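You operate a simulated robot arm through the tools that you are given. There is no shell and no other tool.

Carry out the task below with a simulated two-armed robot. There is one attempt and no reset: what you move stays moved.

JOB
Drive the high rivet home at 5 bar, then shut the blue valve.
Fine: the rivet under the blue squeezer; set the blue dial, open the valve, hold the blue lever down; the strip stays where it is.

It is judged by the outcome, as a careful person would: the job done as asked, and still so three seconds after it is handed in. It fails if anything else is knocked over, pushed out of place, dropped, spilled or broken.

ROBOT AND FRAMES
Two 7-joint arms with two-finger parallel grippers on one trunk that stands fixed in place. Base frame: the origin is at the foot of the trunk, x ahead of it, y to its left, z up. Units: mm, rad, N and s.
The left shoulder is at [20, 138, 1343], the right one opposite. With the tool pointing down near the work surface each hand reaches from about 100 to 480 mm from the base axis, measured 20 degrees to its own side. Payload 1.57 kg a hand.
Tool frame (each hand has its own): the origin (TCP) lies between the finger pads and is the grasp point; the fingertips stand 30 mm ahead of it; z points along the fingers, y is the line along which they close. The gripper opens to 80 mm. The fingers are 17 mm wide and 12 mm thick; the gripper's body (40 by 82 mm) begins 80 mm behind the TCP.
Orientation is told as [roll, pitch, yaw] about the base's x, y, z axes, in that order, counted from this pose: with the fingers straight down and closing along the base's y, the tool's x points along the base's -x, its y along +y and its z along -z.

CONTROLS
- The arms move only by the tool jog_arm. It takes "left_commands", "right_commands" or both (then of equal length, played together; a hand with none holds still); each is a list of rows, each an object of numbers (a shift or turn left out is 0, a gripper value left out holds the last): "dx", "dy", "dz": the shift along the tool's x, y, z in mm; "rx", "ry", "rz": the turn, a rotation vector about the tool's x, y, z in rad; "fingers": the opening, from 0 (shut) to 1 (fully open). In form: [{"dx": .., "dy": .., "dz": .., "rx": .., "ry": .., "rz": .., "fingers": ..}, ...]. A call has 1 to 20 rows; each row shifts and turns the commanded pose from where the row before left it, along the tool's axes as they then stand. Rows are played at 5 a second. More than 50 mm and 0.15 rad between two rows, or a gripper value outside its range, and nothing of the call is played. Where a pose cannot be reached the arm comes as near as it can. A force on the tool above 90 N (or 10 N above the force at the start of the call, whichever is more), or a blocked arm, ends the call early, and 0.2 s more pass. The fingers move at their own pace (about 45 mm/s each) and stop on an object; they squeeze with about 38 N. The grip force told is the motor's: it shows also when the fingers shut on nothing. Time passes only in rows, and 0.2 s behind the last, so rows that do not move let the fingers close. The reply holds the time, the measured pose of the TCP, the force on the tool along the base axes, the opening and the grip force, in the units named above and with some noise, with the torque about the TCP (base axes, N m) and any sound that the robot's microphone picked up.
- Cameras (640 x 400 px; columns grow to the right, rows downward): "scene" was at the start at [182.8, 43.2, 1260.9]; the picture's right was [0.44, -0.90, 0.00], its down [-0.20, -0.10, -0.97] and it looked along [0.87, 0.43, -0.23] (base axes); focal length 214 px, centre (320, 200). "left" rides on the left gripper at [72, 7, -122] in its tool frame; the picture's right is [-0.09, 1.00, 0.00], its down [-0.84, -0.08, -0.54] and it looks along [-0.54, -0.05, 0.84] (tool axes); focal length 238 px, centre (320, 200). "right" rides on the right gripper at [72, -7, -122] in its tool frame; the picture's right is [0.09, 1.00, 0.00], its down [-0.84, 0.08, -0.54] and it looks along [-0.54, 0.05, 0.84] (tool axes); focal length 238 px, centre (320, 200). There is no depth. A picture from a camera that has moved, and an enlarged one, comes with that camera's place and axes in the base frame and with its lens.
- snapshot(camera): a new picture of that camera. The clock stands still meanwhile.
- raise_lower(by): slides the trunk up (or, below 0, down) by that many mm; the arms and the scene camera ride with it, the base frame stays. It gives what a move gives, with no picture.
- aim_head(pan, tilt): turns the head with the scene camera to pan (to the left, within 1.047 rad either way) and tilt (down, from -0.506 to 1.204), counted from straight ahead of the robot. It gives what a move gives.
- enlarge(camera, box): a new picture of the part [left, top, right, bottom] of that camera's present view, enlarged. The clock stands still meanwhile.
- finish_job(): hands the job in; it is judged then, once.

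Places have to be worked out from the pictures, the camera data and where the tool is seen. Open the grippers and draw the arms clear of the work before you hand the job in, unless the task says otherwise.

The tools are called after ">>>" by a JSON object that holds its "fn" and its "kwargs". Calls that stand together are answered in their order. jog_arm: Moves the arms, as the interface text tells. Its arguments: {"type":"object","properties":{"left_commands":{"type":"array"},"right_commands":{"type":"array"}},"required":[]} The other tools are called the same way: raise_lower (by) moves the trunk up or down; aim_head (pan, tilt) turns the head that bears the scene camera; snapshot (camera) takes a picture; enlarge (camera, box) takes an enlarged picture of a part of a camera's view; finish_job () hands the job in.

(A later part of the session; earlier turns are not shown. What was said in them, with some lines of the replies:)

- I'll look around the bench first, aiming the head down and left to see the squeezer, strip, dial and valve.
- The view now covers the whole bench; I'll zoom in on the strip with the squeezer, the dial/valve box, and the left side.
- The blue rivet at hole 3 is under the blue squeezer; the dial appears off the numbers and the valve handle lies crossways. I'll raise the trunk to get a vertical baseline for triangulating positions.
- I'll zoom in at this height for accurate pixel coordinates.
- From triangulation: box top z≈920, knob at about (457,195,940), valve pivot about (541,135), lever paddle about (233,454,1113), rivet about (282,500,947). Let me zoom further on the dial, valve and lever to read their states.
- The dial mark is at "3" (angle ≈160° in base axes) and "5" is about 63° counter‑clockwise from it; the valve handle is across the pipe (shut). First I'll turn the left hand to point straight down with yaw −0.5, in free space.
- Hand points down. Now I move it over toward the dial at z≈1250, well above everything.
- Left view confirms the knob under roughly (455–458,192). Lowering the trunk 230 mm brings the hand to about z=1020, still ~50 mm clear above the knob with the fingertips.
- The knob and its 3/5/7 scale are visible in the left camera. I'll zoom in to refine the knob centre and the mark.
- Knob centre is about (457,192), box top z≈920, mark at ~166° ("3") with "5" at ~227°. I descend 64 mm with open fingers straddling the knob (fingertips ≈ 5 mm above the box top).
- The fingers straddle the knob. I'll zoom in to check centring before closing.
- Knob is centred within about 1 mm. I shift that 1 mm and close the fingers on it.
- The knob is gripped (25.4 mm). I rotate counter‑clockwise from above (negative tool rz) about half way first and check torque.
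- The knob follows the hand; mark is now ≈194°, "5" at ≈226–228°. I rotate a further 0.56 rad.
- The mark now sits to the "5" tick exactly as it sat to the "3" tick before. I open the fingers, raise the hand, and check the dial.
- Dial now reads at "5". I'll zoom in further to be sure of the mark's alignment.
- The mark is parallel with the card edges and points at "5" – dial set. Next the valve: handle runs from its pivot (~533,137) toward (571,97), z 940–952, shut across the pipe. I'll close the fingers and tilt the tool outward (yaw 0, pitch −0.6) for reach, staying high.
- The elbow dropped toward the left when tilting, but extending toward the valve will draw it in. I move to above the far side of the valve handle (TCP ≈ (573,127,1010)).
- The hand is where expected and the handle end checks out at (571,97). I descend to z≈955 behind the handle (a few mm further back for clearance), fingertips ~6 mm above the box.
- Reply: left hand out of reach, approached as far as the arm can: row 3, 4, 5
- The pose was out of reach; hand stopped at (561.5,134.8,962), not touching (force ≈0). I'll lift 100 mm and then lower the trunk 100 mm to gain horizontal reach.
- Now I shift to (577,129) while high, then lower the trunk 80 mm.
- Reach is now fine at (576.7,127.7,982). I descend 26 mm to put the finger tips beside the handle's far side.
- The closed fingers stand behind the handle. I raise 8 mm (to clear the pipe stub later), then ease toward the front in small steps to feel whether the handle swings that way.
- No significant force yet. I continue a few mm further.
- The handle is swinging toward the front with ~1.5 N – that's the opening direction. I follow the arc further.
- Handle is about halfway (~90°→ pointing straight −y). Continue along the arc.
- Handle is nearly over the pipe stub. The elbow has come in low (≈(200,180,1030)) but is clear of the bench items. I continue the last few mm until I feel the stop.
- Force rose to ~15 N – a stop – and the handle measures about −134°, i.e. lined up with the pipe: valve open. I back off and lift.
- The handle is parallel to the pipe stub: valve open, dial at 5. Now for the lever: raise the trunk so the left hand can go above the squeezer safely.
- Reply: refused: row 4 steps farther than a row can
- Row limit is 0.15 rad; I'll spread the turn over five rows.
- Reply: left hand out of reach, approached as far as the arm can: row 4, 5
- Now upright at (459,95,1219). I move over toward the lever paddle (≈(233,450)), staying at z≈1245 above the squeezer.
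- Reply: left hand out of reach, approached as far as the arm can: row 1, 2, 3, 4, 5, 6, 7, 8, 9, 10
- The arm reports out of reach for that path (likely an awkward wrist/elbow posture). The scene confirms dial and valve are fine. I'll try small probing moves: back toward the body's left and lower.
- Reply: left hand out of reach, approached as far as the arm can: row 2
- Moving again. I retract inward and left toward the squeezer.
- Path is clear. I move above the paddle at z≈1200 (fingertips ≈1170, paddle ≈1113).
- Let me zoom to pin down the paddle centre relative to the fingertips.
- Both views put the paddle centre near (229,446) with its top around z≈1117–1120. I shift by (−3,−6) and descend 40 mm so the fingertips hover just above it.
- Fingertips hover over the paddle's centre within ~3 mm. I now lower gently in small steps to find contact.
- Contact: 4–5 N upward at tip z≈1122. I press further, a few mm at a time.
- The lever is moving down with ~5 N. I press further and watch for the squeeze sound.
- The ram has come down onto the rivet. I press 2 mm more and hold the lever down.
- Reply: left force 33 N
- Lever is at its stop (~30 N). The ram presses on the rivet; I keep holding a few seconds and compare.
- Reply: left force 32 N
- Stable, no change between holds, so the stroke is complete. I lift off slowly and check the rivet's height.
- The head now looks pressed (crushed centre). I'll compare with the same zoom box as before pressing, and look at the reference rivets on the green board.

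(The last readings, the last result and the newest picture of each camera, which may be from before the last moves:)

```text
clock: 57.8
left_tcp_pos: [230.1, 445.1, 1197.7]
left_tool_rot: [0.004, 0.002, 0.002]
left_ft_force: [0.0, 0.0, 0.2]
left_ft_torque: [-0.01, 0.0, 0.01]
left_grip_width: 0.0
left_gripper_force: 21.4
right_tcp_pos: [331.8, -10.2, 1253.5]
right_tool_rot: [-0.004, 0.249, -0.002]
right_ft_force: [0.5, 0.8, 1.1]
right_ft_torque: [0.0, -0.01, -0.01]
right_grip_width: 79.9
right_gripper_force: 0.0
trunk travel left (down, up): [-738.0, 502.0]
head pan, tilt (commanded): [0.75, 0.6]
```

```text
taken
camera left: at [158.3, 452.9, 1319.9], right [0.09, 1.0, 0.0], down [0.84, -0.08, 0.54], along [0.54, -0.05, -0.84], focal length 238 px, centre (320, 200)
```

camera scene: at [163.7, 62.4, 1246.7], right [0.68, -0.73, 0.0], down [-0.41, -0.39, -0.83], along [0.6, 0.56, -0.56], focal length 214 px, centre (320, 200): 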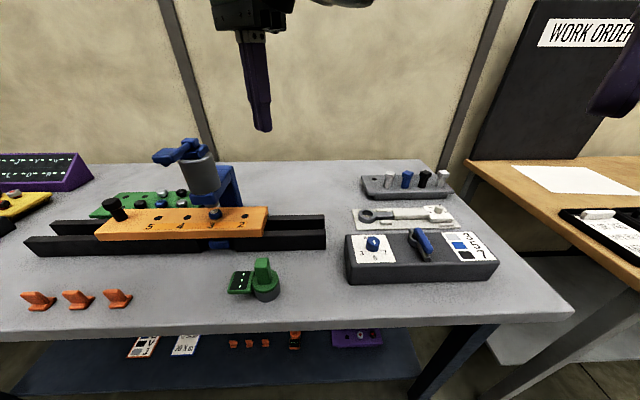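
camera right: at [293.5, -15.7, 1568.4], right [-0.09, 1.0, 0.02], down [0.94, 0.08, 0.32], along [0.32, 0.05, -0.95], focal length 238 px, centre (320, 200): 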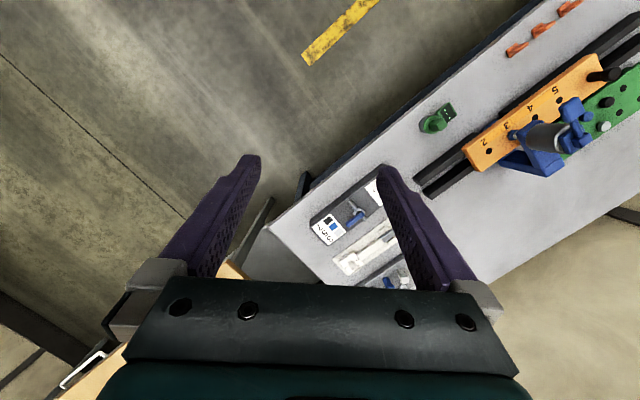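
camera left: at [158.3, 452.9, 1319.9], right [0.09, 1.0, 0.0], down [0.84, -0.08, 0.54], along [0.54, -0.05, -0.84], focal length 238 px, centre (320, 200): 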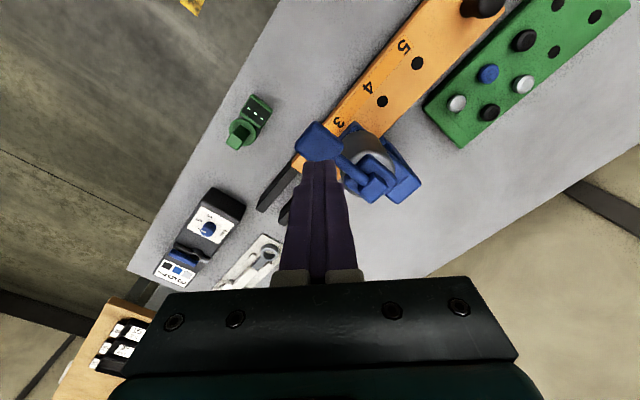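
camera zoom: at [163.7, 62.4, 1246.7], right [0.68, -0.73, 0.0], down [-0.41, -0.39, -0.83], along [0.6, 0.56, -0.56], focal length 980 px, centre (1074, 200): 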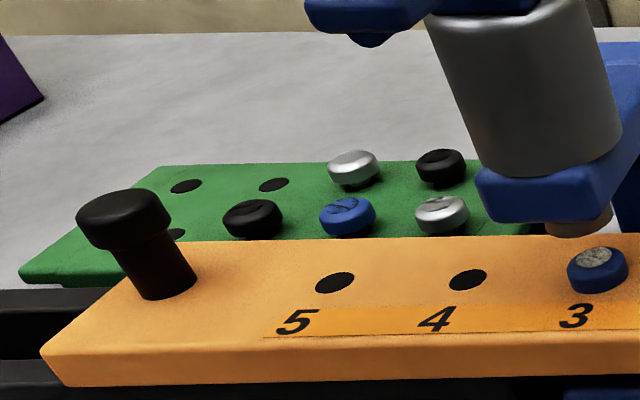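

The rivet head has dropped by roughly 4 mm and seems seated on the strip. I'll withdraw the hand toward the dial side, then lower the trunk to view the rivet from a flatter angle before shutting the valve.

>>> {"fn": "jog_arm", "kwargs": {"left_commands": [{"dx": -16, "dy": -21}, {"dx": -20, "dy": -26}, {"dx": -20, "dy": -26}, {"dx": -20, "dy": -26}, {"dx": -20, "dy": -26}, {"dx": -19, "dy": -19}, {"dx": -19, "dy": -19}, {"dx": -19, "dy": -19}, {"dx": -19, "dy": -19}, {"dx": -19, "dy": -19}, {}]}}

>>> {"fn": "snapshot", "kwargs": {"camera": "scene"}}

```text
clock: 60.2
left_tcp_pos: [424.4, 229.9, 1194.9]
left_tool_rot: [0.005, 0.0, 0.004]
left_ft_force: [0.3, 0.8, -0.4]
left_ft_torque: [0.02, 0.01, 0.03]
left_grip_width: 0.0
left_gripper_force: 21.4
left hand out of reach, approached as far as the arm can: row 7
right_tcp_pos: [331.6, -9.6, 1252.8]
right_tool_rot: [-0.004, 0.25, -0.002]
right_ft_force: [0.3, 0.0, -0.3]
right_ft_torque: [-0.02, 0.0, 0.01]
right_grip_width: 80.1
right_gripper_force: 0.1
trunk travel left (down, up): [-738.0, 502.0]
head pan, tilt (commanded): [0.75, 0.6]
```

```text
taken
camera scene: at [163.7, 62.4, 1246.7], right [0.68, -0.73, 0.0], down [-0.41, -0.39, -0.83], along [0.6, 0.56, -0.56], focal length 214 px, centre (320, 200)
```

scene: 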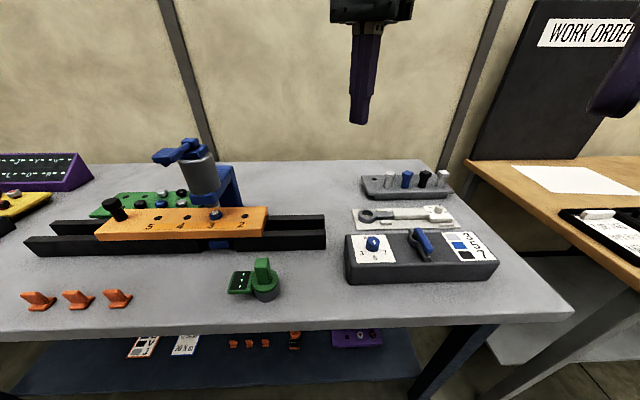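

Hand is clear of the squeezer. Lowering the trunk 130 mm (hand to z≈1065, still well above the dial) for a flatter view of the rivet.

>>> {"fn": "raise_lower", "kwargs": {"by": -130}}

>>> {"fn": "snapshot", "kwargs": {"camera": "scene"}}

>>> {"fn": "enlarge", "kwargs": {"camera": "scene", "box": [150, 130, 240, 190]}}

```text
clock: 61.8
left_tcp_pos: [424.4, 231.2, 1065.4]
left_tool_rot: [0.003, 0.002, 0.001]
left_ft_force: [0.6, 0.4, -0.6]
left_ft_torque: [-0.02, -0.03, 0.03]
left_grip_width: 0.0
left_gripper_force: 21.2
right_tcp_pos: [331.6, -9.6, 1123.3]
right_tool_rot: [-0.004, 0.25, -0.003]
right_ft_force: [0.0, 0.7, -0.1]
right_ft_torque: [0.0, 0.01, 0.01]
right_grip_width: 80.2
right_gripper_force: 0.0
trunk travel left (down, up): [-608.0, 632.0]
head pan, tilt (commanded): [0.75, 0.6]
```

```text
taken
camera scene: at [163.8, 62.4, 1116.8], right [0.68, -0.73, 0.0], down [-0.41, -0.39, -0.83], along [0.6, 0.56, -0.56], focal length 214 px, centre (320, 200)
```

scene: 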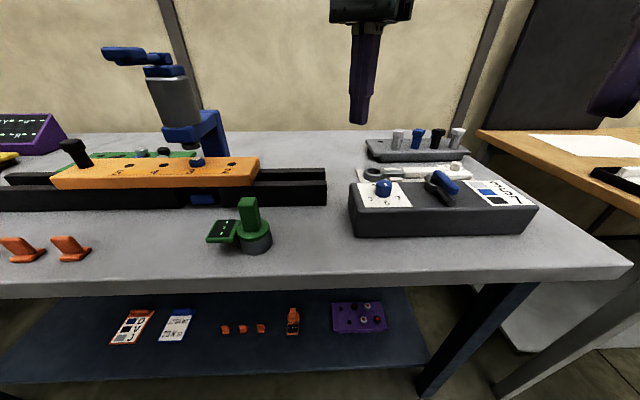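

```text
6.67 times, centred on (195, 160) of scene
camera zoom: at [163.8, 62.4, 1116.8], right [0.68, -0.73, 0.0], down [-0.41, -0.39, -0.83], along [0.6, 0.56, -0.56], focal length 1430 px, centre (1153, 467)
```

zoom: 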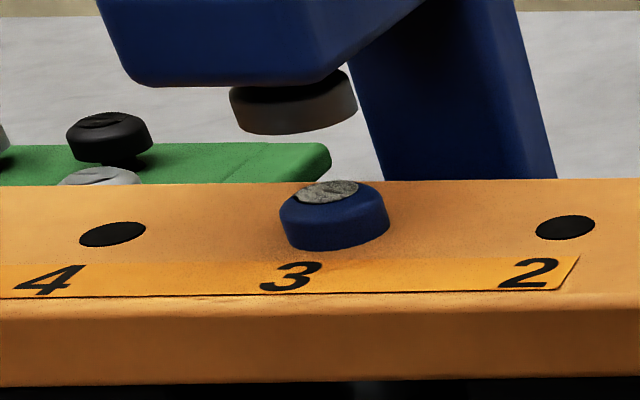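

From this flatter view the rivet head sits flush on the strip with no gap – it's home, and the strip is unmoved. Now to shut the valve: I raise the trunk 80 mm to keep the elbow high, then bring the hand over near the dial side of the handle.

>>> {"fn": "raise_lower", "kwargs": {"by": 80}}

>>> {"fn": "jog_arm", "kwargs": {"left_commands": [{"dx": -11.5, "dy": -25, "dz": 16.25}, {"dx": -11.5, "dy": -25, "dz": 16.25}, {"dx": -11.5, "dy": -25, "dz": 16.25}, {"dx": -11.5, "dy": -25, "dz": 16.25}, {}]}}

```text
clock: 62.9
left_tcp_pos: [424.8, 229.5, 1145.0]
left_tool_rot: [0.003, 0.001, 0.002]
left_ft_force: [-0.2, -0.1, -0.3]
left_ft_torque: [-0.02, 0.0, 0.01]
left_grip_width: 0.2
left_gripper_force: 21.3
right_tcp_pos: [331.1, -10.2, 1201.9]
right_tool_rot: [-0.002, 0.25, 0.0]
right_ft_force: [-0.2, -0.5, 0.5]
right_ft_torque: [0.01, 0.0, -0.02]
right_grip_width: 80.1
right_gripper_force: 0.0
trunk travel left (down, up): [-688.0, 552.0]
head pan, tilt (commanded): [0.75, 0.6]
```

```text
clock: 64.1
left_tcp_pos: [469.8, 130.2, 1079.1]
left_tool_rot: [0.002, 0.001, 0.003]
left_ft_force: [0.1, 0.2, 0.2]
left_ft_torque: [0.04, 0.02, 0.02]
left_grip_width: 0.0
left_gripper_force: 21.3
right_tcp_pos: [331.4, -9.6, 1203.8]
right_tool_rot: [-0.004, 0.249, -0.002]
right_ft_force: [-0.1, -1.0, 1.4]
right_ft_torque: [0.02, -0.01, 0.0]
right_grip_width: 80.1
right_gripper_force: 0.1
trunk travel left (down, up): [-688.0, 552.0]
head pan, tilt (commanded): [0.75, 0.6]
```

In place above. Now tilt the tool outward by 0.5 rad and check the views.

>>> {"fn": "jog_arm", "kwargs": {"left_commands": [{"ry": -0.125}, {"ry": -0.125}, {"ry": -0.125}, {"ry": -0.125}, {}]}}

>>> {"fn": "snapshot", "kwargs": {"camera": "left"}}

>>> {"fn": "snapshot", "kwargs": {"camera": "scene"}}

```text
clock: 65.3
left_tcp_pos: [475.5, 143.0, 1086.6]
left_tool_rot: [0.02, -0.513, 0.01]
left_ft_force: [0.0, 0.3, -0.2]
left_ft_torque: [-0.02, 0.02, -0.01]
left_grip_width: 0.1
left_gripper_force: 21.5
right_tcp_pos: [332.1, -9.7, 1203.7]
right_tool_rot: [-0.004, 0.249, -0.002]
right_ft_force: [-0.2, -0.8, -0.2]
right_ft_torque: [0.04, -0.01, -0.04]
right_grip_width: 80.0
right_gripper_force: 0.0
trunk travel left (down, up): [-688.0, 552.0]
head pan, tilt (commanded): [0.75, 0.6]
```

```text
taken
camera left: at [351.7, 145.9, 1156.5], right [0.06, 1.0, 0.06], down [0.46, -0.08, 0.88], along [0.88, -0.02, -0.47], focal length 238 px, centre (320, 200)
```

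left: 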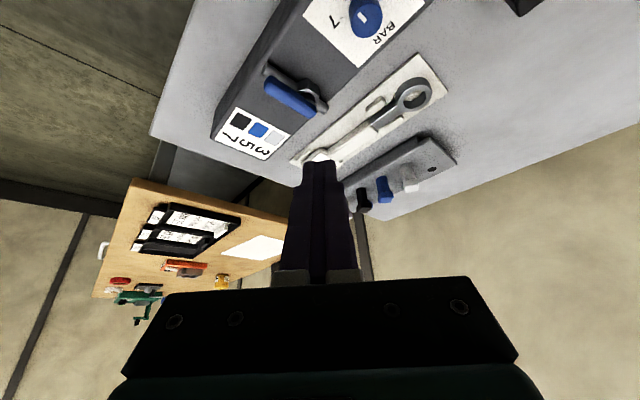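

```text
taken
camera scene: at [139.4, 63.8, 1169.6], right [0.84, -0.55, 0.0], down [-0.44, -0.67, -0.6], along [0.33, 0.5, -0.8], focal length 214 px, centre (320, 200)
```

scene: 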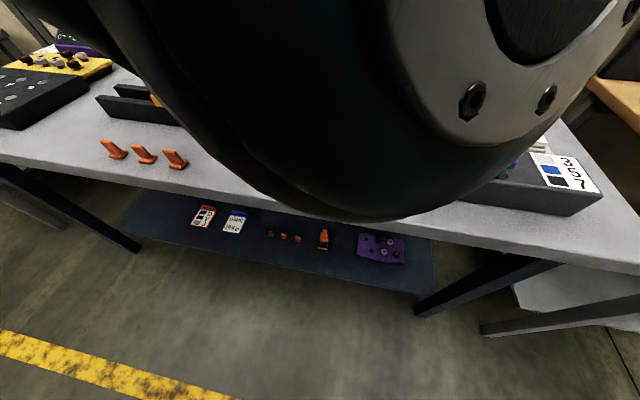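

The elbow has swung into the head camera (its pose has been pushed). I immediately undo the tilt to free it.

>>> {"fn": "jog_arm", "kwargs": {"left_commands": [{"ry": 0.125}, {"ry": 0.125}, {"ry": 0.125}, {"ry": 0.125}, {}]}}

>>> {"fn": "snapshot", "kwargs": {"camera": "scene"}}

```text
clock: 66.5
left_tcp_pos: [470.9, 131.6, 1079.7]
left_tool_rot: [0.002, 0.002, 0.003]
left_ft_force: [0.6, -0.4, 0.1]
left_ft_torque: [0.03, 0.0, -0.01]
left_grip_width: 0.0
left_gripper_force: 21.1
right_tcp_pos: [331.4, -9.4, 1203.0]
right_tool_rot: [-0.003, 0.249, -0.002]
right_ft_force: [-0.5, 0.2, -1.0]
right_ft_torque: [0.0, -0.01, 0.04]
right_grip_width: 80.1
right_gripper_force: 0.0
trunk travel left (down, up): [-688.0, 552.0]
head pan, tilt (commanded): [0.75, 0.6]
```

```text
taken
camera scene: at [163.7, 62.4, 1196.8], right [0.68, -0.73, 0.0], down [-0.41, -0.39, -0.83], along [0.6, 0.56, -0.56], focal length 214 px, centre (320, 200)
```

scene: 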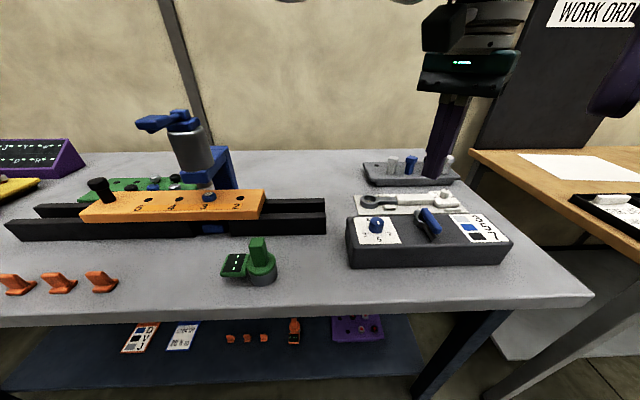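

The head is back and nothing else moved. I'll pan the head away from the left elbow, and this time tilt only slightly while descending so the arm stays extended.

>>> {"fn": "aim_head", "kwargs": {"pan": 0.2, "tilt": 0.6}}

>>> {"fn": "jog_arm", "kwargs": {"left_commands": [{"ry": -0.1}, {"dz": 14}, {"dz": 14}, {"dz": 14}, {"dz": 14}, {"dz": 14}, {}]}}

>>> {"fn": "snapshot", "kwargs": {"camera": "scene"}}

>>> {"fn": "snapshot", "kwargs": {"camera": "left"}}

```text
clock: 67.5
left_tcp_pos: [469.5, 131.0, 1079.5]
left_tool_rot: [0.003, 0.001, 0.002]
left_ft_force: [-0.2, -0.4, -0.5]
left_ft_torque: [0.0, 0.0, -0.02]
left_grip_width: 0.2
left_gripper_force: 21.4
right_tcp_pos: [331.9, -10.4, 1202.3]
right_tool_rot: [-0.005, 0.25, -0.002]
right_ft_force: [0.4, -0.2, 0.4]
right_ft_torque: [-0.02, 0.03, -0.01]
right_grip_width: 80.0
right_gripper_force: 0.0
trunk travel left (down, up): [-688.0, 552.0]
head pan, tilt (commanded): [0.201, 0.6]
```

```text
clock: 69.1
left_tcp_pos: [477.4, 133.1, 1010.1]
left_tool_rot: [0.004, -0.097, 0.002]
left_ft_force: [-0.6, 0.2, -1.0]
left_ft_torque: [0.0, 0.02, 0.01]
left_grip_width: 0.0
left_gripper_force: 21.8
right_tcp_pos: [331.6, -8.8, 1202.7]
right_tool_rot: [-0.004, 0.249, -0.002]
right_ft_force: [0.9, 0.1, 1.0]
right_ft_torque: [-0.01, 0.02, -0.02]
right_grip_width: 79.8
right_gripper_force: 0.0
trunk travel left (down, up): [-688.0, 552.0]
head pan, tilt (commanded): [0.201, 0.6]
```

```text
taken
camera scene: at [185.7, 19.7, 1196.7], right [0.2, -0.98, 0.0], down [-0.55, -0.11, -0.83], along [0.81, 0.16, -0.56], focal length 214 px, centre (320, 200)
```

scene: 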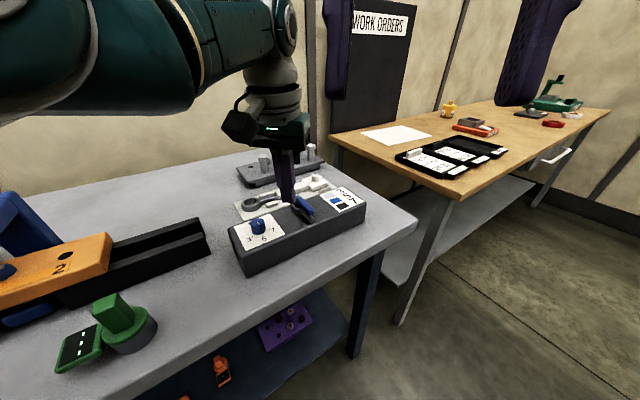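

```text
taken
camera left: at [392.3, 139.4, 1124.7], right [0.09, 1.0, 0.01], down [0.78, -0.08, 0.62], along [0.62, -0.05, -0.78], focal length 238 px, centre (320, 200)
```

left: 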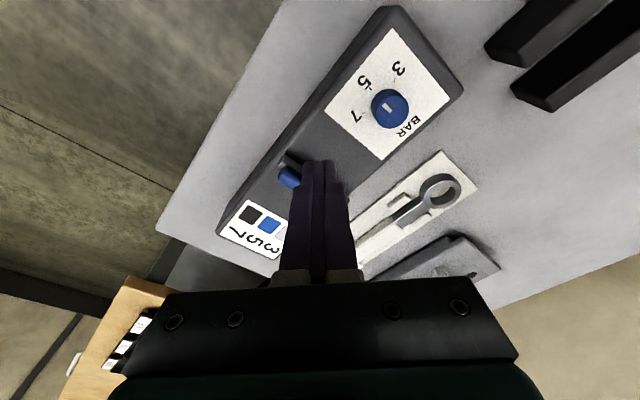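

The elbow stays clear now. Next: tilt another 0.1 and descend to z≈966 beside the handle on the dial side.

>>> {"fn": "jog_arm", "kwargs": {"left_commands": [{"ry": -0.1}, {"dx": 1.7, "dy": -0.5, "dz": 10.9}, {"dx": 1.7, "dy": -0.5, "dz": 10.9}, {"dx": 1.7, "dy": -0.5, "dz": 10.9}, {"dx": 1.7, "dy": -0.5, "dz": 10.9}, {}]}}

>>> {"fn": "snapshot", "kwargs": {"camera": "left"}}

>>> {"fn": "enlarge", "kwargs": {"camera": "scene", "box": [200, 110, 400, 270]}}

```text
clock: 70.5
left_tcp_pos: [479.5, 129.3, 965.2]
left_tool_rot: [0.004, -0.198, 0.0]
left_ft_force: [0.0, 1.4, 0.3]
left_ft_torque: [0.01, -0.02, 0.01]
left_grip_width: 0.0
left_gripper_force: 21.3
right_tcp_pos: [331.7, -10.4, 1204.1]
right_tool_rot: [-0.005, 0.25, -0.002]
right_ft_force: [-0.9, 0.3, -0.1]
right_ft_torque: [-0.03, 0.0, 0.01]
right_grip_width: 79.8
right_gripper_force: 0.1
trunk travel left (down, up): [-688.0, 552.0]
head pan, tilt (commanded): [0.201, 0.6]
```

```text
taken
camera left: at [383.9, 136.2, 1071.2], right [0.09, 1.0, 0.02], down [0.71, -0.08, 0.7], along [0.7, -0.05, -0.72], focal length 238 px, centre (320, 200)
```

left: 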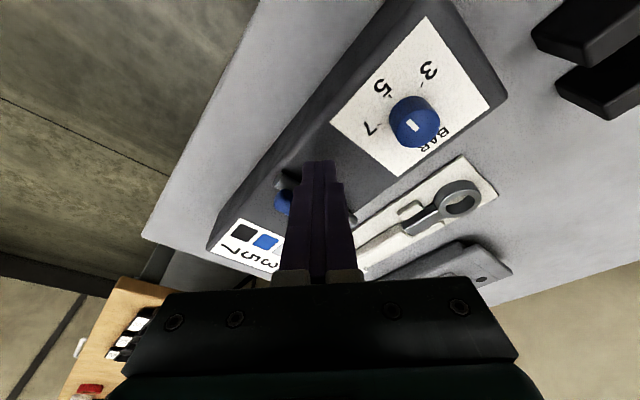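

```text
2.50 times, centred on (300, 190) of scene
camera zoom: at [185.7, 19.7, 1196.7], right [0.2, -0.98, 0.0], down [-0.55, -0.11, -0.83], along [0.81, 0.16, -0.56], focal length 536 px, centre (370, 225)
```

zoom: 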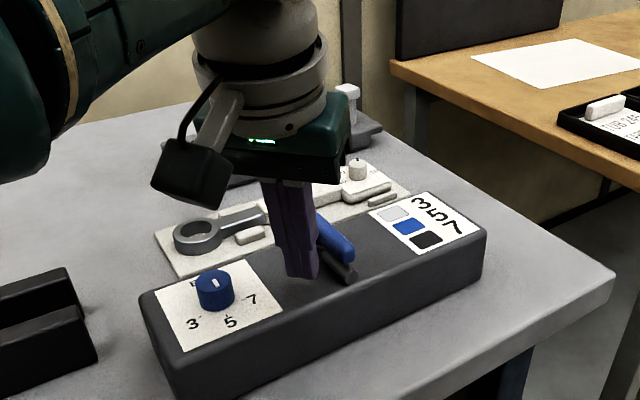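

Fingers are beside the open handle, on its dial side. I now push it counter‑clockwise (away from the dial), slightly increasing tilt to keep reach, in small steps.

>>> {"fn": "jog_arm", "kwargs": {"left_commands": [{"dx": -3.15, "dy": -2.3, "dz": 0.65}, {"dx": -3.15, "dy": -2.3, "dz": 0.65}, {"dx": -0.8, "dy": -3.4, "dz": 0.2, "ry": -0.033}, {"dx": -0.8, "dy": -3.4, "dz": 0.2, "ry": -0.033}, {"dx": -0.8, "dy": -3.4, "dz": 0.2, "ry": -0.033}, {}]}}

>>> {"fn": "enlarge", "kwargs": {"camera": "scene", "box": [200, 110, 400, 270]}}

```text
clock: 71.9
left_tcp_pos: [488.0, 114.6, 966.3]
left_tool_rot: [0.004, -0.299, 0.0]
left_ft_force: [-0.6, 0.1, -1.3]
left_ft_torque: [0.02, -0.02, -0.02]
left_grip_width: 0.3
left_gripper_force: 21.2
right_tcp_pos: [331.1, -10.2, 1203.8]
right_tool_rot: [-0.003, 0.249, -0.001]
right_ft_force: [-0.2, 0.5, -0.3]
right_ft_torque: [-0.01, 0.0, 0.03]
right_grip_width: 79.8
right_gripper_force: 0.0
trunk travel left (down, up): [-688.0, 552.0]
head pan, tilt (commanded): [0.201, 0.6]
```

```text
2.50 times, centred on (300, 190) of scene
camera zoom: at [185.6, 19.8, 1196.7], right [0.2, -0.98, 0.0], down [-0.55, -0.11, -0.83], along [0.81, 0.16, -0.56], focal length 536 px, centre (370, 225)
```

zoom: 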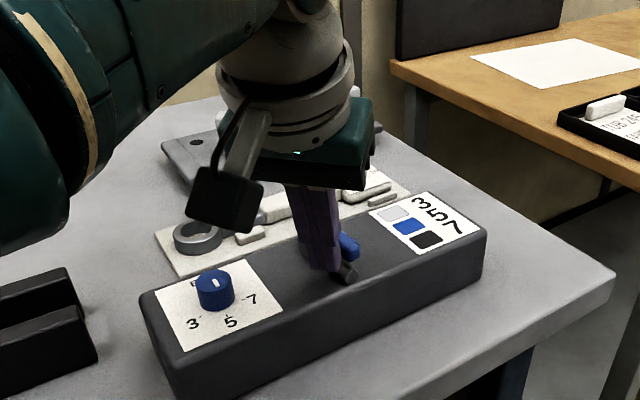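

The handle is following. Continue along the arc, adding tilt.

>>> {"fn": "jog_arm", "kwargs": {"left_commands": [{"dx": -2.0, "dy": -3.13, "dz": 0.72, "ry": -0.033}, {"dx": -2.0, "dy": -3.13, "dz": 0.72, "ry": -0.033}, {"dx": -2.0, "dy": -3.13, "dz": 0.72, "ry": -0.033}, {"dx": -2.67, "dy": -2.07, "dz": 1.29, "ry": -0.033}, {"dx": -2.67, "dy": -2.07, "dz": 1.29, "ry": -0.033}, {"dx": -2.67, "dy": -2.07, "dz": 1.29, "ry": -0.033}, {}]}}

>>> {"fn": "snapshot", "kwargs": {"camera": "scene"}}

>>> {"fn": "snapshot", "kwargs": {"camera": "left"}}

```text
clock: 73.5
left_tcp_pos: [503.4, 99.2, 966.9]
left_tool_rot: [0.003, -0.496, -0.001]
left_ft_force: [-0.5, 0.1, 0.9]
left_ft_torque: [0.02, 0.01, -0.02]
left_grip_width: 0.1
left_gripper_force: 21.4
right_tcp_pos: [331.4, -10.4, 1202.1]
right_tool_rot: [-0.004, 0.252, -0.003]
right_ft_force: [0.2, 0.4, -0.7]
right_ft_torque: [-0.02, 0.0, 0.04]
right_grip_width: 80.1
right_gripper_force: 0.0
trunk travel left (down, up): [-688.0, 552.0]
head pan, tilt (commanded): [0.201, 0.6]
```

```text
taken
camera scene: at [185.6, 19.7, 1196.7], right [0.2, -0.98, 0.0], down [-0.55, -0.11, -0.83], along [0.81, 0.16, -0.56], focal length 214 px, centre (320, 200)
```

scene: 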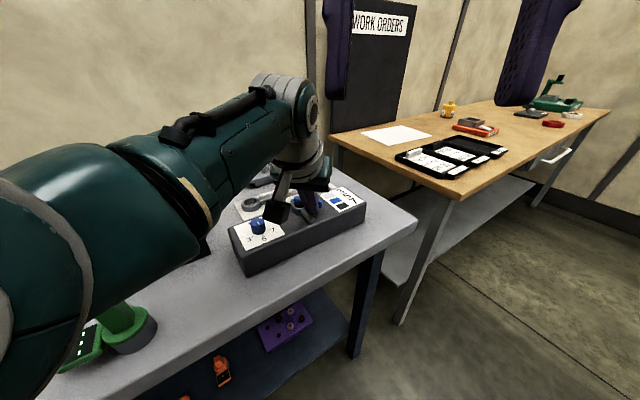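

```text
taken
camera left: at [381.4, 105.9, 1038.8], right [0.08, 1.0, 0.05], down [0.48, -0.08, 0.87], along [0.87, -0.05, -0.48], focal length 238 px, centre (320, 200)
```

left: 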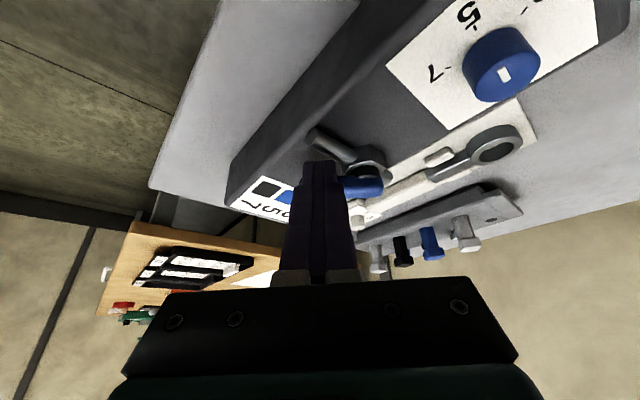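

Handle is around halfway, forces near zero. The elbow is clear of the green selector. Continue.

>>> {"fn": "jog_arm", "kwargs": {"left_commands": [{"dx": -3.29, "dy": -1.9, "dz": 1.8}, {"dx": -3.29, "dy": -1.9, "dz": 1.8}, {"dx": -2.75, "dy": -0.57, "dz": 1.5}, {"dx": -2.75, "dy": -0.57, "dz": 1.5}, {"dx": -2.75, "dy": -0.57, "dz": 1.5}, {}]}}

>>> {"fn": "enlarge", "kwargs": {"camera": "left", "box": [220, 60, 460, 220]}}

>>> {"fn": "enlarge", "kwargs": {"camera": "scene", "box": [200, 130, 400, 270]}}

```text
clock: 74.9
left_tcp_pos: [521.1, 93.1, 965.7]
left_tool_rot: [0.002, -0.494, -0.001]
left_ft_force: [0.0, -0.2, 0.0]
left_ft_torque: [0.0, 0.01, 0.03]
left_grip_width: 0.0
left_gripper_force: 20.5
right_tcp_pos: [331.2, -10.1, 1203.6]
right_tool_rot: [-0.004, 0.249, 0.0]
right_ft_force: [-0.5, -0.2, -0.2]
right_ft_torque: [0.01, 0.04, 0.02]
right_grip_width: 80.0
right_gripper_force: 0.1
trunk travel left (down, up): [-688.0, 552.0]
head pan, tilt (commanded): [0.201, 0.6]
```

```text
2.50 times, centred on (340, 140) of left
camera zoom: at [398.5, 99.6, 1038.5], right [0.08, 1.0, 0.05], down [0.48, -0.08, 0.87], along [0.87, -0.05, -0.48], focal length 596 px, centre (270, 350)
```

zoom: 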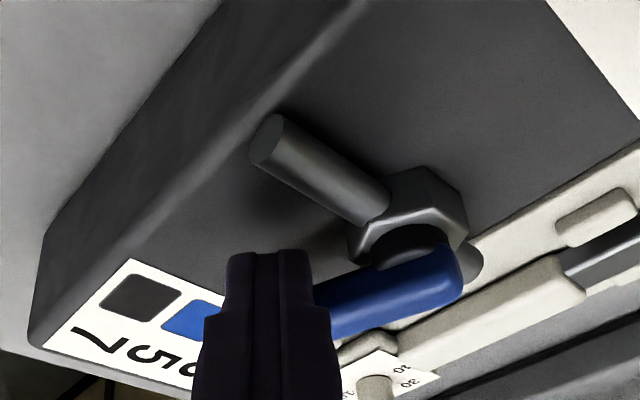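

```text
2.86 times, centred on (300, 200) of scene
camera zoom: at [185.6, 19.7, 1196.7], right [0.2, -0.98, 0.0], down [-0.55, -0.11, -0.83], along [0.81, 0.16, -0.56], focal length 613 px, centre (377, 200)
```

zoom: 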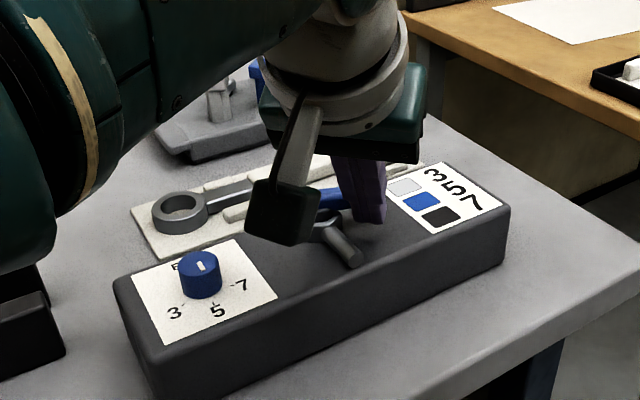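

The handle is now about −69°, with ~22° left to its original crosswise position. I continue pushing gently.

>>> {"fn": "jog_arm", "kwargs": {"left_commands": [{"dx": -2.71, "dy": 0.2, "dz": 1.46}, {"dx": -2.71, "dy": 0.3, "dz": 1.46}, {"dx": -2.71, "dy": 0.4, "dz": 1.46}, {"dx": -2.71, "dy": 0.5, "dz": 1.46}, {}]}}

>>> {"fn": "enlarge", "kwargs": {"camera": "left", "box": [220, 60, 460, 220]}}

>>> {"fn": "enlarge", "kwargs": {"camera": "scene", "box": [200, 130, 400, 270]}}

```text
clock: 76.1
left_tcp_pos: [533.3, 94.3, 965.4]
left_tool_rot: [0.002, -0.494, -0.001]
left_ft_force: [-5.5, -1.6, 3.7]
left_ft_torque: [-0.01, 0.03, 0.0]
left_grip_width: 0.1
left_gripper_force: 21.5
right_tcp_pos: [330.5, -10.0, 1202.7]
right_tool_rot: [-0.005, 0.252, -0.001]
right_ft_force: [-0.1, -0.3, -0.2]
right_ft_torque: [0.03, 0.0, 0.0]
right_grip_width: 79.8
right_gripper_force: 0.0
trunk travel left (down, up): [-688.0, 552.0]
head pan, tilt (commanded): [0.201, 0.6]
```

```text
2.50 times, centred on (340, 140) of left
camera zoom: at [410.3, 101.0, 1038.3], right [0.08, 1.0, 0.05], down [0.48, -0.08, 0.87], along [0.87, -0.05, -0.48], focal length 596 px, centre (270, 350)
```

zoom: 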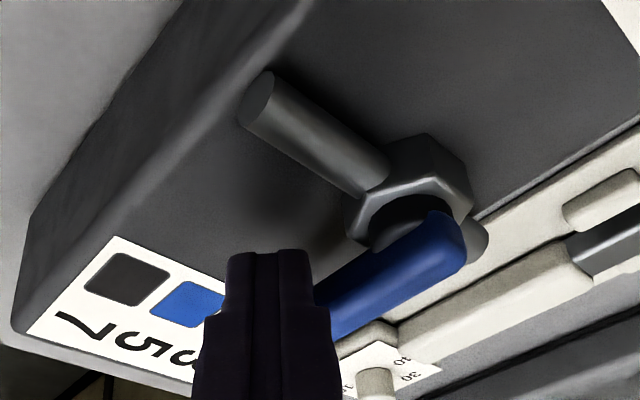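

```text
2.86 times, centred on (300, 200) of scene
camera zoom: at [185.1, 19.5, 1196.6], right [0.2, -0.98, 0.0], down [-0.55, -0.11, -0.82], along [0.81, 0.16, -0.57], focal length 613 px, centre (377, 200)
```

zoom: 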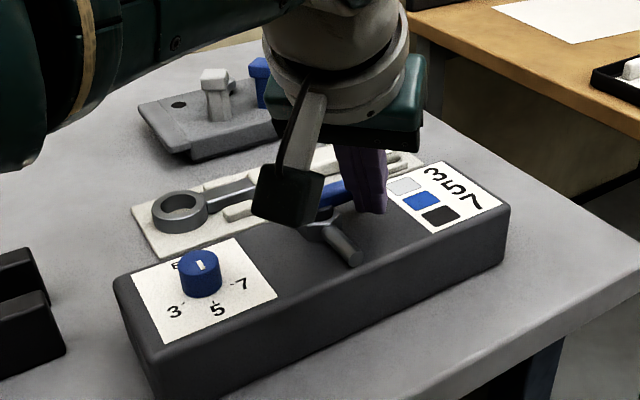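

The handle measures about −48°, matching its original shut position, and the force is rising (stop). One gentle nudge more along the swing direction to be sure it's fully home.

>>> {"fn": "jog_arm", "kwargs": {"left_commands": [{"dx": -1.3, "dy": 1.3, "dz": 0.7}, {}]}}

```text
clock: 76.7
left_tcp_pos: [533.3, 93.9, 964.1]
left_tool_rot: [0.0, -0.495, 0.003]
left_ft_force: [-13.1, -6.3, 8.7]
left_ft_torque: [-0.07, 0.1, 0.0]
left_grip_width: 0.1
left_gripper_force: 21.2
right_tcp_pos: [330.9, -10.0, 1202.3]
right_tool_rot: [-0.007, 0.252, -0.002]
right_ft_force: [-0.1, 0.1, -0.1]
right_ft_torque: [0.01, 0.0, 0.03]
right_grip_width: 79.7
right_gripper_force: 0.0
trunk travel left (down, up): [-688.0, 552.0]
head pan, tilt (commanded): [0.201, 0.6]
```

Solid stop: the position no longer changes while force rises to ~15 N. The valve is shut; I back off and lift away.

>>> {"fn": "jog_arm", "kwargs": {"left_commands": [{"dx": 2.6, "dy": -2.5, "dz": -1.4}, {"dx": 2.6, "dy": -2.5, "dz": -1.4}, {"dx": -7.6, "dz": -14.1}, {"dx": -7.6, "dz": -14.1}, {"dx": -7.6, "dz": -14.1}, {"dx": -7.6, "dz": -14.1}, {"dx": -7.6, "dz": -14.1}, {}]}}

>>> {"fn": "snapshot", "kwargs": {"camera": "scene"}}

>>> {"fn": "snapshot", "kwargs": {"camera": "left"}}

```text
clock: 78.5
left_tcp_pos: [528.0, 90.7, 1046.0]
left_tool_rot: [0.003, -0.495, -0.001]
left_ft_force: [0.0, 0.0, 0.8]
left_ft_torque: [-0.01, 0.03, -0.02]
left_grip_width: 0.1
left_gripper_force: 21.5
right_tcp_pos: [331.2, -10.0, 1201.5]
right_tool_rot: [-0.003, 0.25, -0.002]
right_ft_force: [0.3, -0.1, -0.5]
right_ft_torque: [-0.01, 0.02, 0.02]
right_grip_width: 79.8
right_gripper_force: 0.1
trunk travel left (down, up): [-688.0, 552.0]
head pan, tilt (commanded): [0.201, 0.6]
```

```text
taken
camera scene: at [185.7, 19.7, 1196.7], right [0.2, -0.98, 0.0], down [-0.55, -0.11, -0.83], along [0.81, 0.16, -0.56], focal length 214 px, centre (320, 200)
```

scene: 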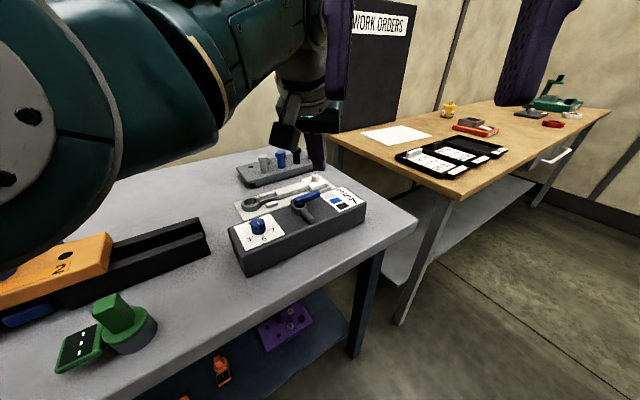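

```text
taken
camera left: at [405.9, 97.0, 1118.5], right [0.08, 1.0, 0.05], down [0.48, -0.08, 0.87], along [0.87, -0.05, -0.48], focal length 238 px, centre (320, 200)
```

left: 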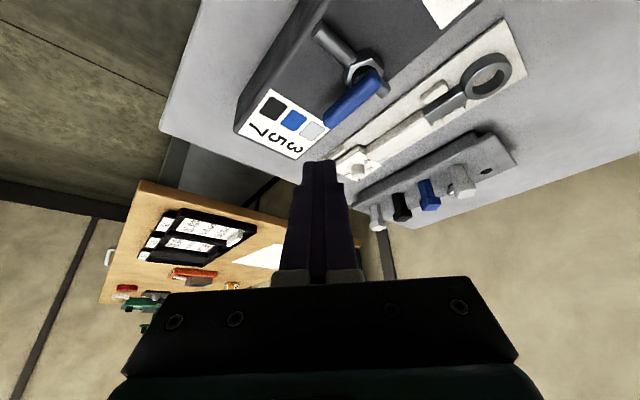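

The handle lies crosswise again: shut. I raise the trunk to lift the arms well clear and open the left gripper, then inspect everything.

>>> {"fn": "raise_lower", "kwargs": {"by": 230}}

>>> {"fn": "jog_arm", "kwargs": {"left_commands": [{"fingers": 1.0}, {}, {}, {}, {}, {}]}}

>>> {"fn": "aim_head", "kwargs": {"pan": 0.5, "tilt": 0.65}}

>>> {"fn": "snapshot", "kwargs": {"camera": "scene"}}

```text
clock: 80.9
left_tcp_pos: [528.6, 90.4, 1274.8]
left_tool_rot: [0.004, -0.496, 0.0]
left_ft_force: [-0.7, 0.6, 0.3]
left_ft_torque: [0.01, 0.0, 0.06]
left_grip_width: 0.0
left_gripper_force: 21.9
right_tcp_pos: [331.7, -10.3, 1433.5]
right_tool_rot: [-0.004, 0.25, -0.001]
right_ft_force: [0.4, -0.1, -0.1]
right_ft_torque: [-0.03, 0.0, -0.01]
right_grip_width: 80.0
right_gripper_force: 0.1
trunk travel left (down, up): [-918.0, 322.0]
head pan, tilt (commanded): [0.201, 0.6]
```

```text
clock: 82.3
left_tcp_pos: [528.3, 90.9, 1275.1]
left_tool_rot: [0.005, -0.497, 0.0]
left_ft_force: [0.1, -0.4, -0.3]
left_ft_torque: [0.02, 0.0, 0.0]
left_grip_width: 80.0
left_gripper_force: 0.0
right_tcp_pos: [330.4, -10.5, 1433.1]
right_tool_rot: [-0.003, 0.25, -0.003]
right_ft_force: [-0.3, 0.1, 0.0]
right_ft_torque: [0.05, -0.01, 0.0]
right_grip_width: 80.1
right_gripper_force: 0.0
trunk travel left (down, up): [-918.0, 322.0]
head pan, tilt (commanded): [0.201, 0.6]
```

```text
clock: 83.1
left_tcp_pos: [528.8, 90.1, 1274.5]
left_tool_rot: [0.003, -0.496, 0.001]
left_ft_force: [0.1, -0.2, 0.0]
left_ft_torque: [-0.05, -0.04, -0.01]
left_grip_width: 79.9
left_gripper_force: 0.0
right_tcp_pos: [331.4, -9.3, 1432.5]
right_tool_rot: [-0.003, 0.25, -0.002]
right_ft_force: [1.2, 0.1, -0.2]
right_ft_torque: [-0.02, -0.01, -0.03]
right_grip_width: 80.0
right_gripper_force: 0.1
trunk travel left (down, up): [-918.0, 322.0]
head pan, tilt (commanded): [0.499, 0.649]
```

```text
taken
camera scene: at [175.3, 43.6, 1422.5], right [0.48, -0.88, 0.0], down [-0.53, -0.29, -0.8], along [0.7, 0.38, -0.6], focal length 214 px, centre (320, 200)
```

scene: 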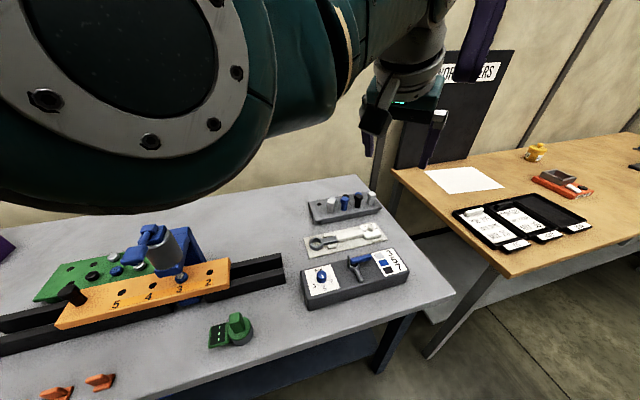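

Everything is in place. I zoom in on the dial/valve box, the rivet/strip and the rest of the bench for a final check.

>>> {"fn": "enlarge", "kwargs": {"camera": "scene", "box": [295, 235, 415, 315]}}

>>> {"fn": "enlarge", "kwargs": {"camera": "scene", "box": [40, 215, 240, 340]}}

>>> {"fn": "enlarge", "kwargs": {"camera": "scene", "box": [150, 255, 220, 300]}}

```text
5.00 times, centred on (355, 275) of scene
camera zoom: at [175.3, 43.6, 1422.5], right [0.48, -0.88, 0.0], down [-0.53, -0.29, -0.8], along [0.7, 0.38, -0.6], focal length 1072 px, centre (145, -175)
```

zoom: 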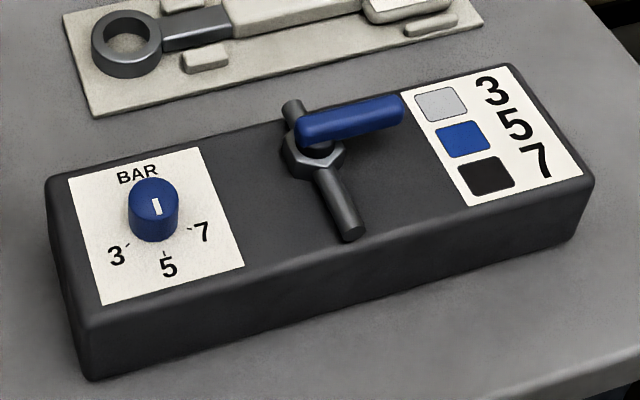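

```text
3.20 times, centred on (140, 278) of scene
camera zoom: at [175.3, 43.6, 1422.5], right [0.48, -0.88, 0.0], down [-0.53, -0.29, -0.8], along [0.7, 0.38, -0.6], focal length 686 px, centre (896, -48)
```

zoom: 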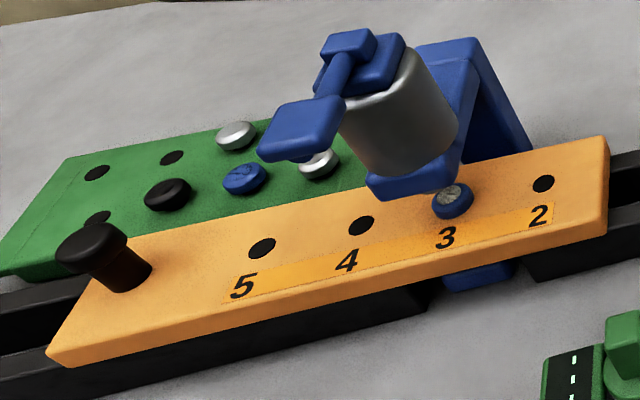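

```text
8.89 times, centred on (185, 278) of scene
camera zoom: at [175.3, 43.6, 1422.5], right [0.48, -0.88, 0.0], down [-0.53, -0.29, -0.8], along [0.7, 0.38, -0.6], focal length 1906 px, centre (1520, -489)
```

zoom: 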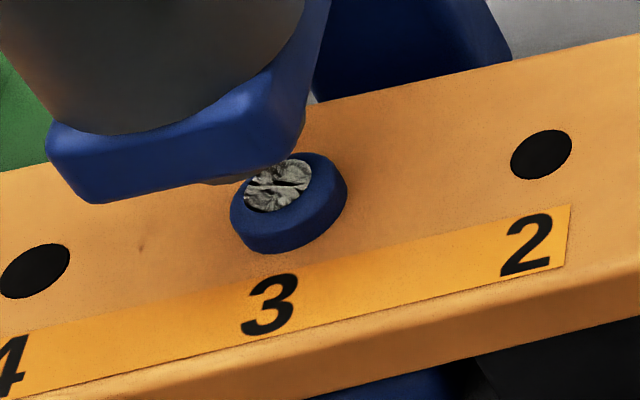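

Final check: dial mark at 5, valve handle crosswise (shut), box corner still at (407,194), rivet head crushed and seated on the strip, strip and tools unmoved, both grippers open and high above the bench. I hand the job in.

>>> {"fn": "finish_job", "kwargs": {}}

```text
The job is handed in.
```

I drove the high rivet home at 5 bar and shut the blue valve. The job is handed in.

- **Dial:** I turned it from 3 to 5; the last picture shows the mark on 5.
- **Valve:** I opened it by swinging the handle in line with the pipe. After the squeeze I swung it back crosswise until it met a firm stop.
- **Rivet:** I held the blue lever down against its stop for about five seconds. The rivet head dropped roughly 4 mm and now sits on the strip with no gap visible.
- **Strip and box:** The strip looks unmoved, and the corner of the dial box measures where it was at the start.

**Elbow contact:** while I was setting up to shut the valve, the left elbow bumped the robot's own head camera and turned it. I backed off straight away and the head returned to its position. Nothing on the bench was touched.

Both grippers are open and well above the bench.
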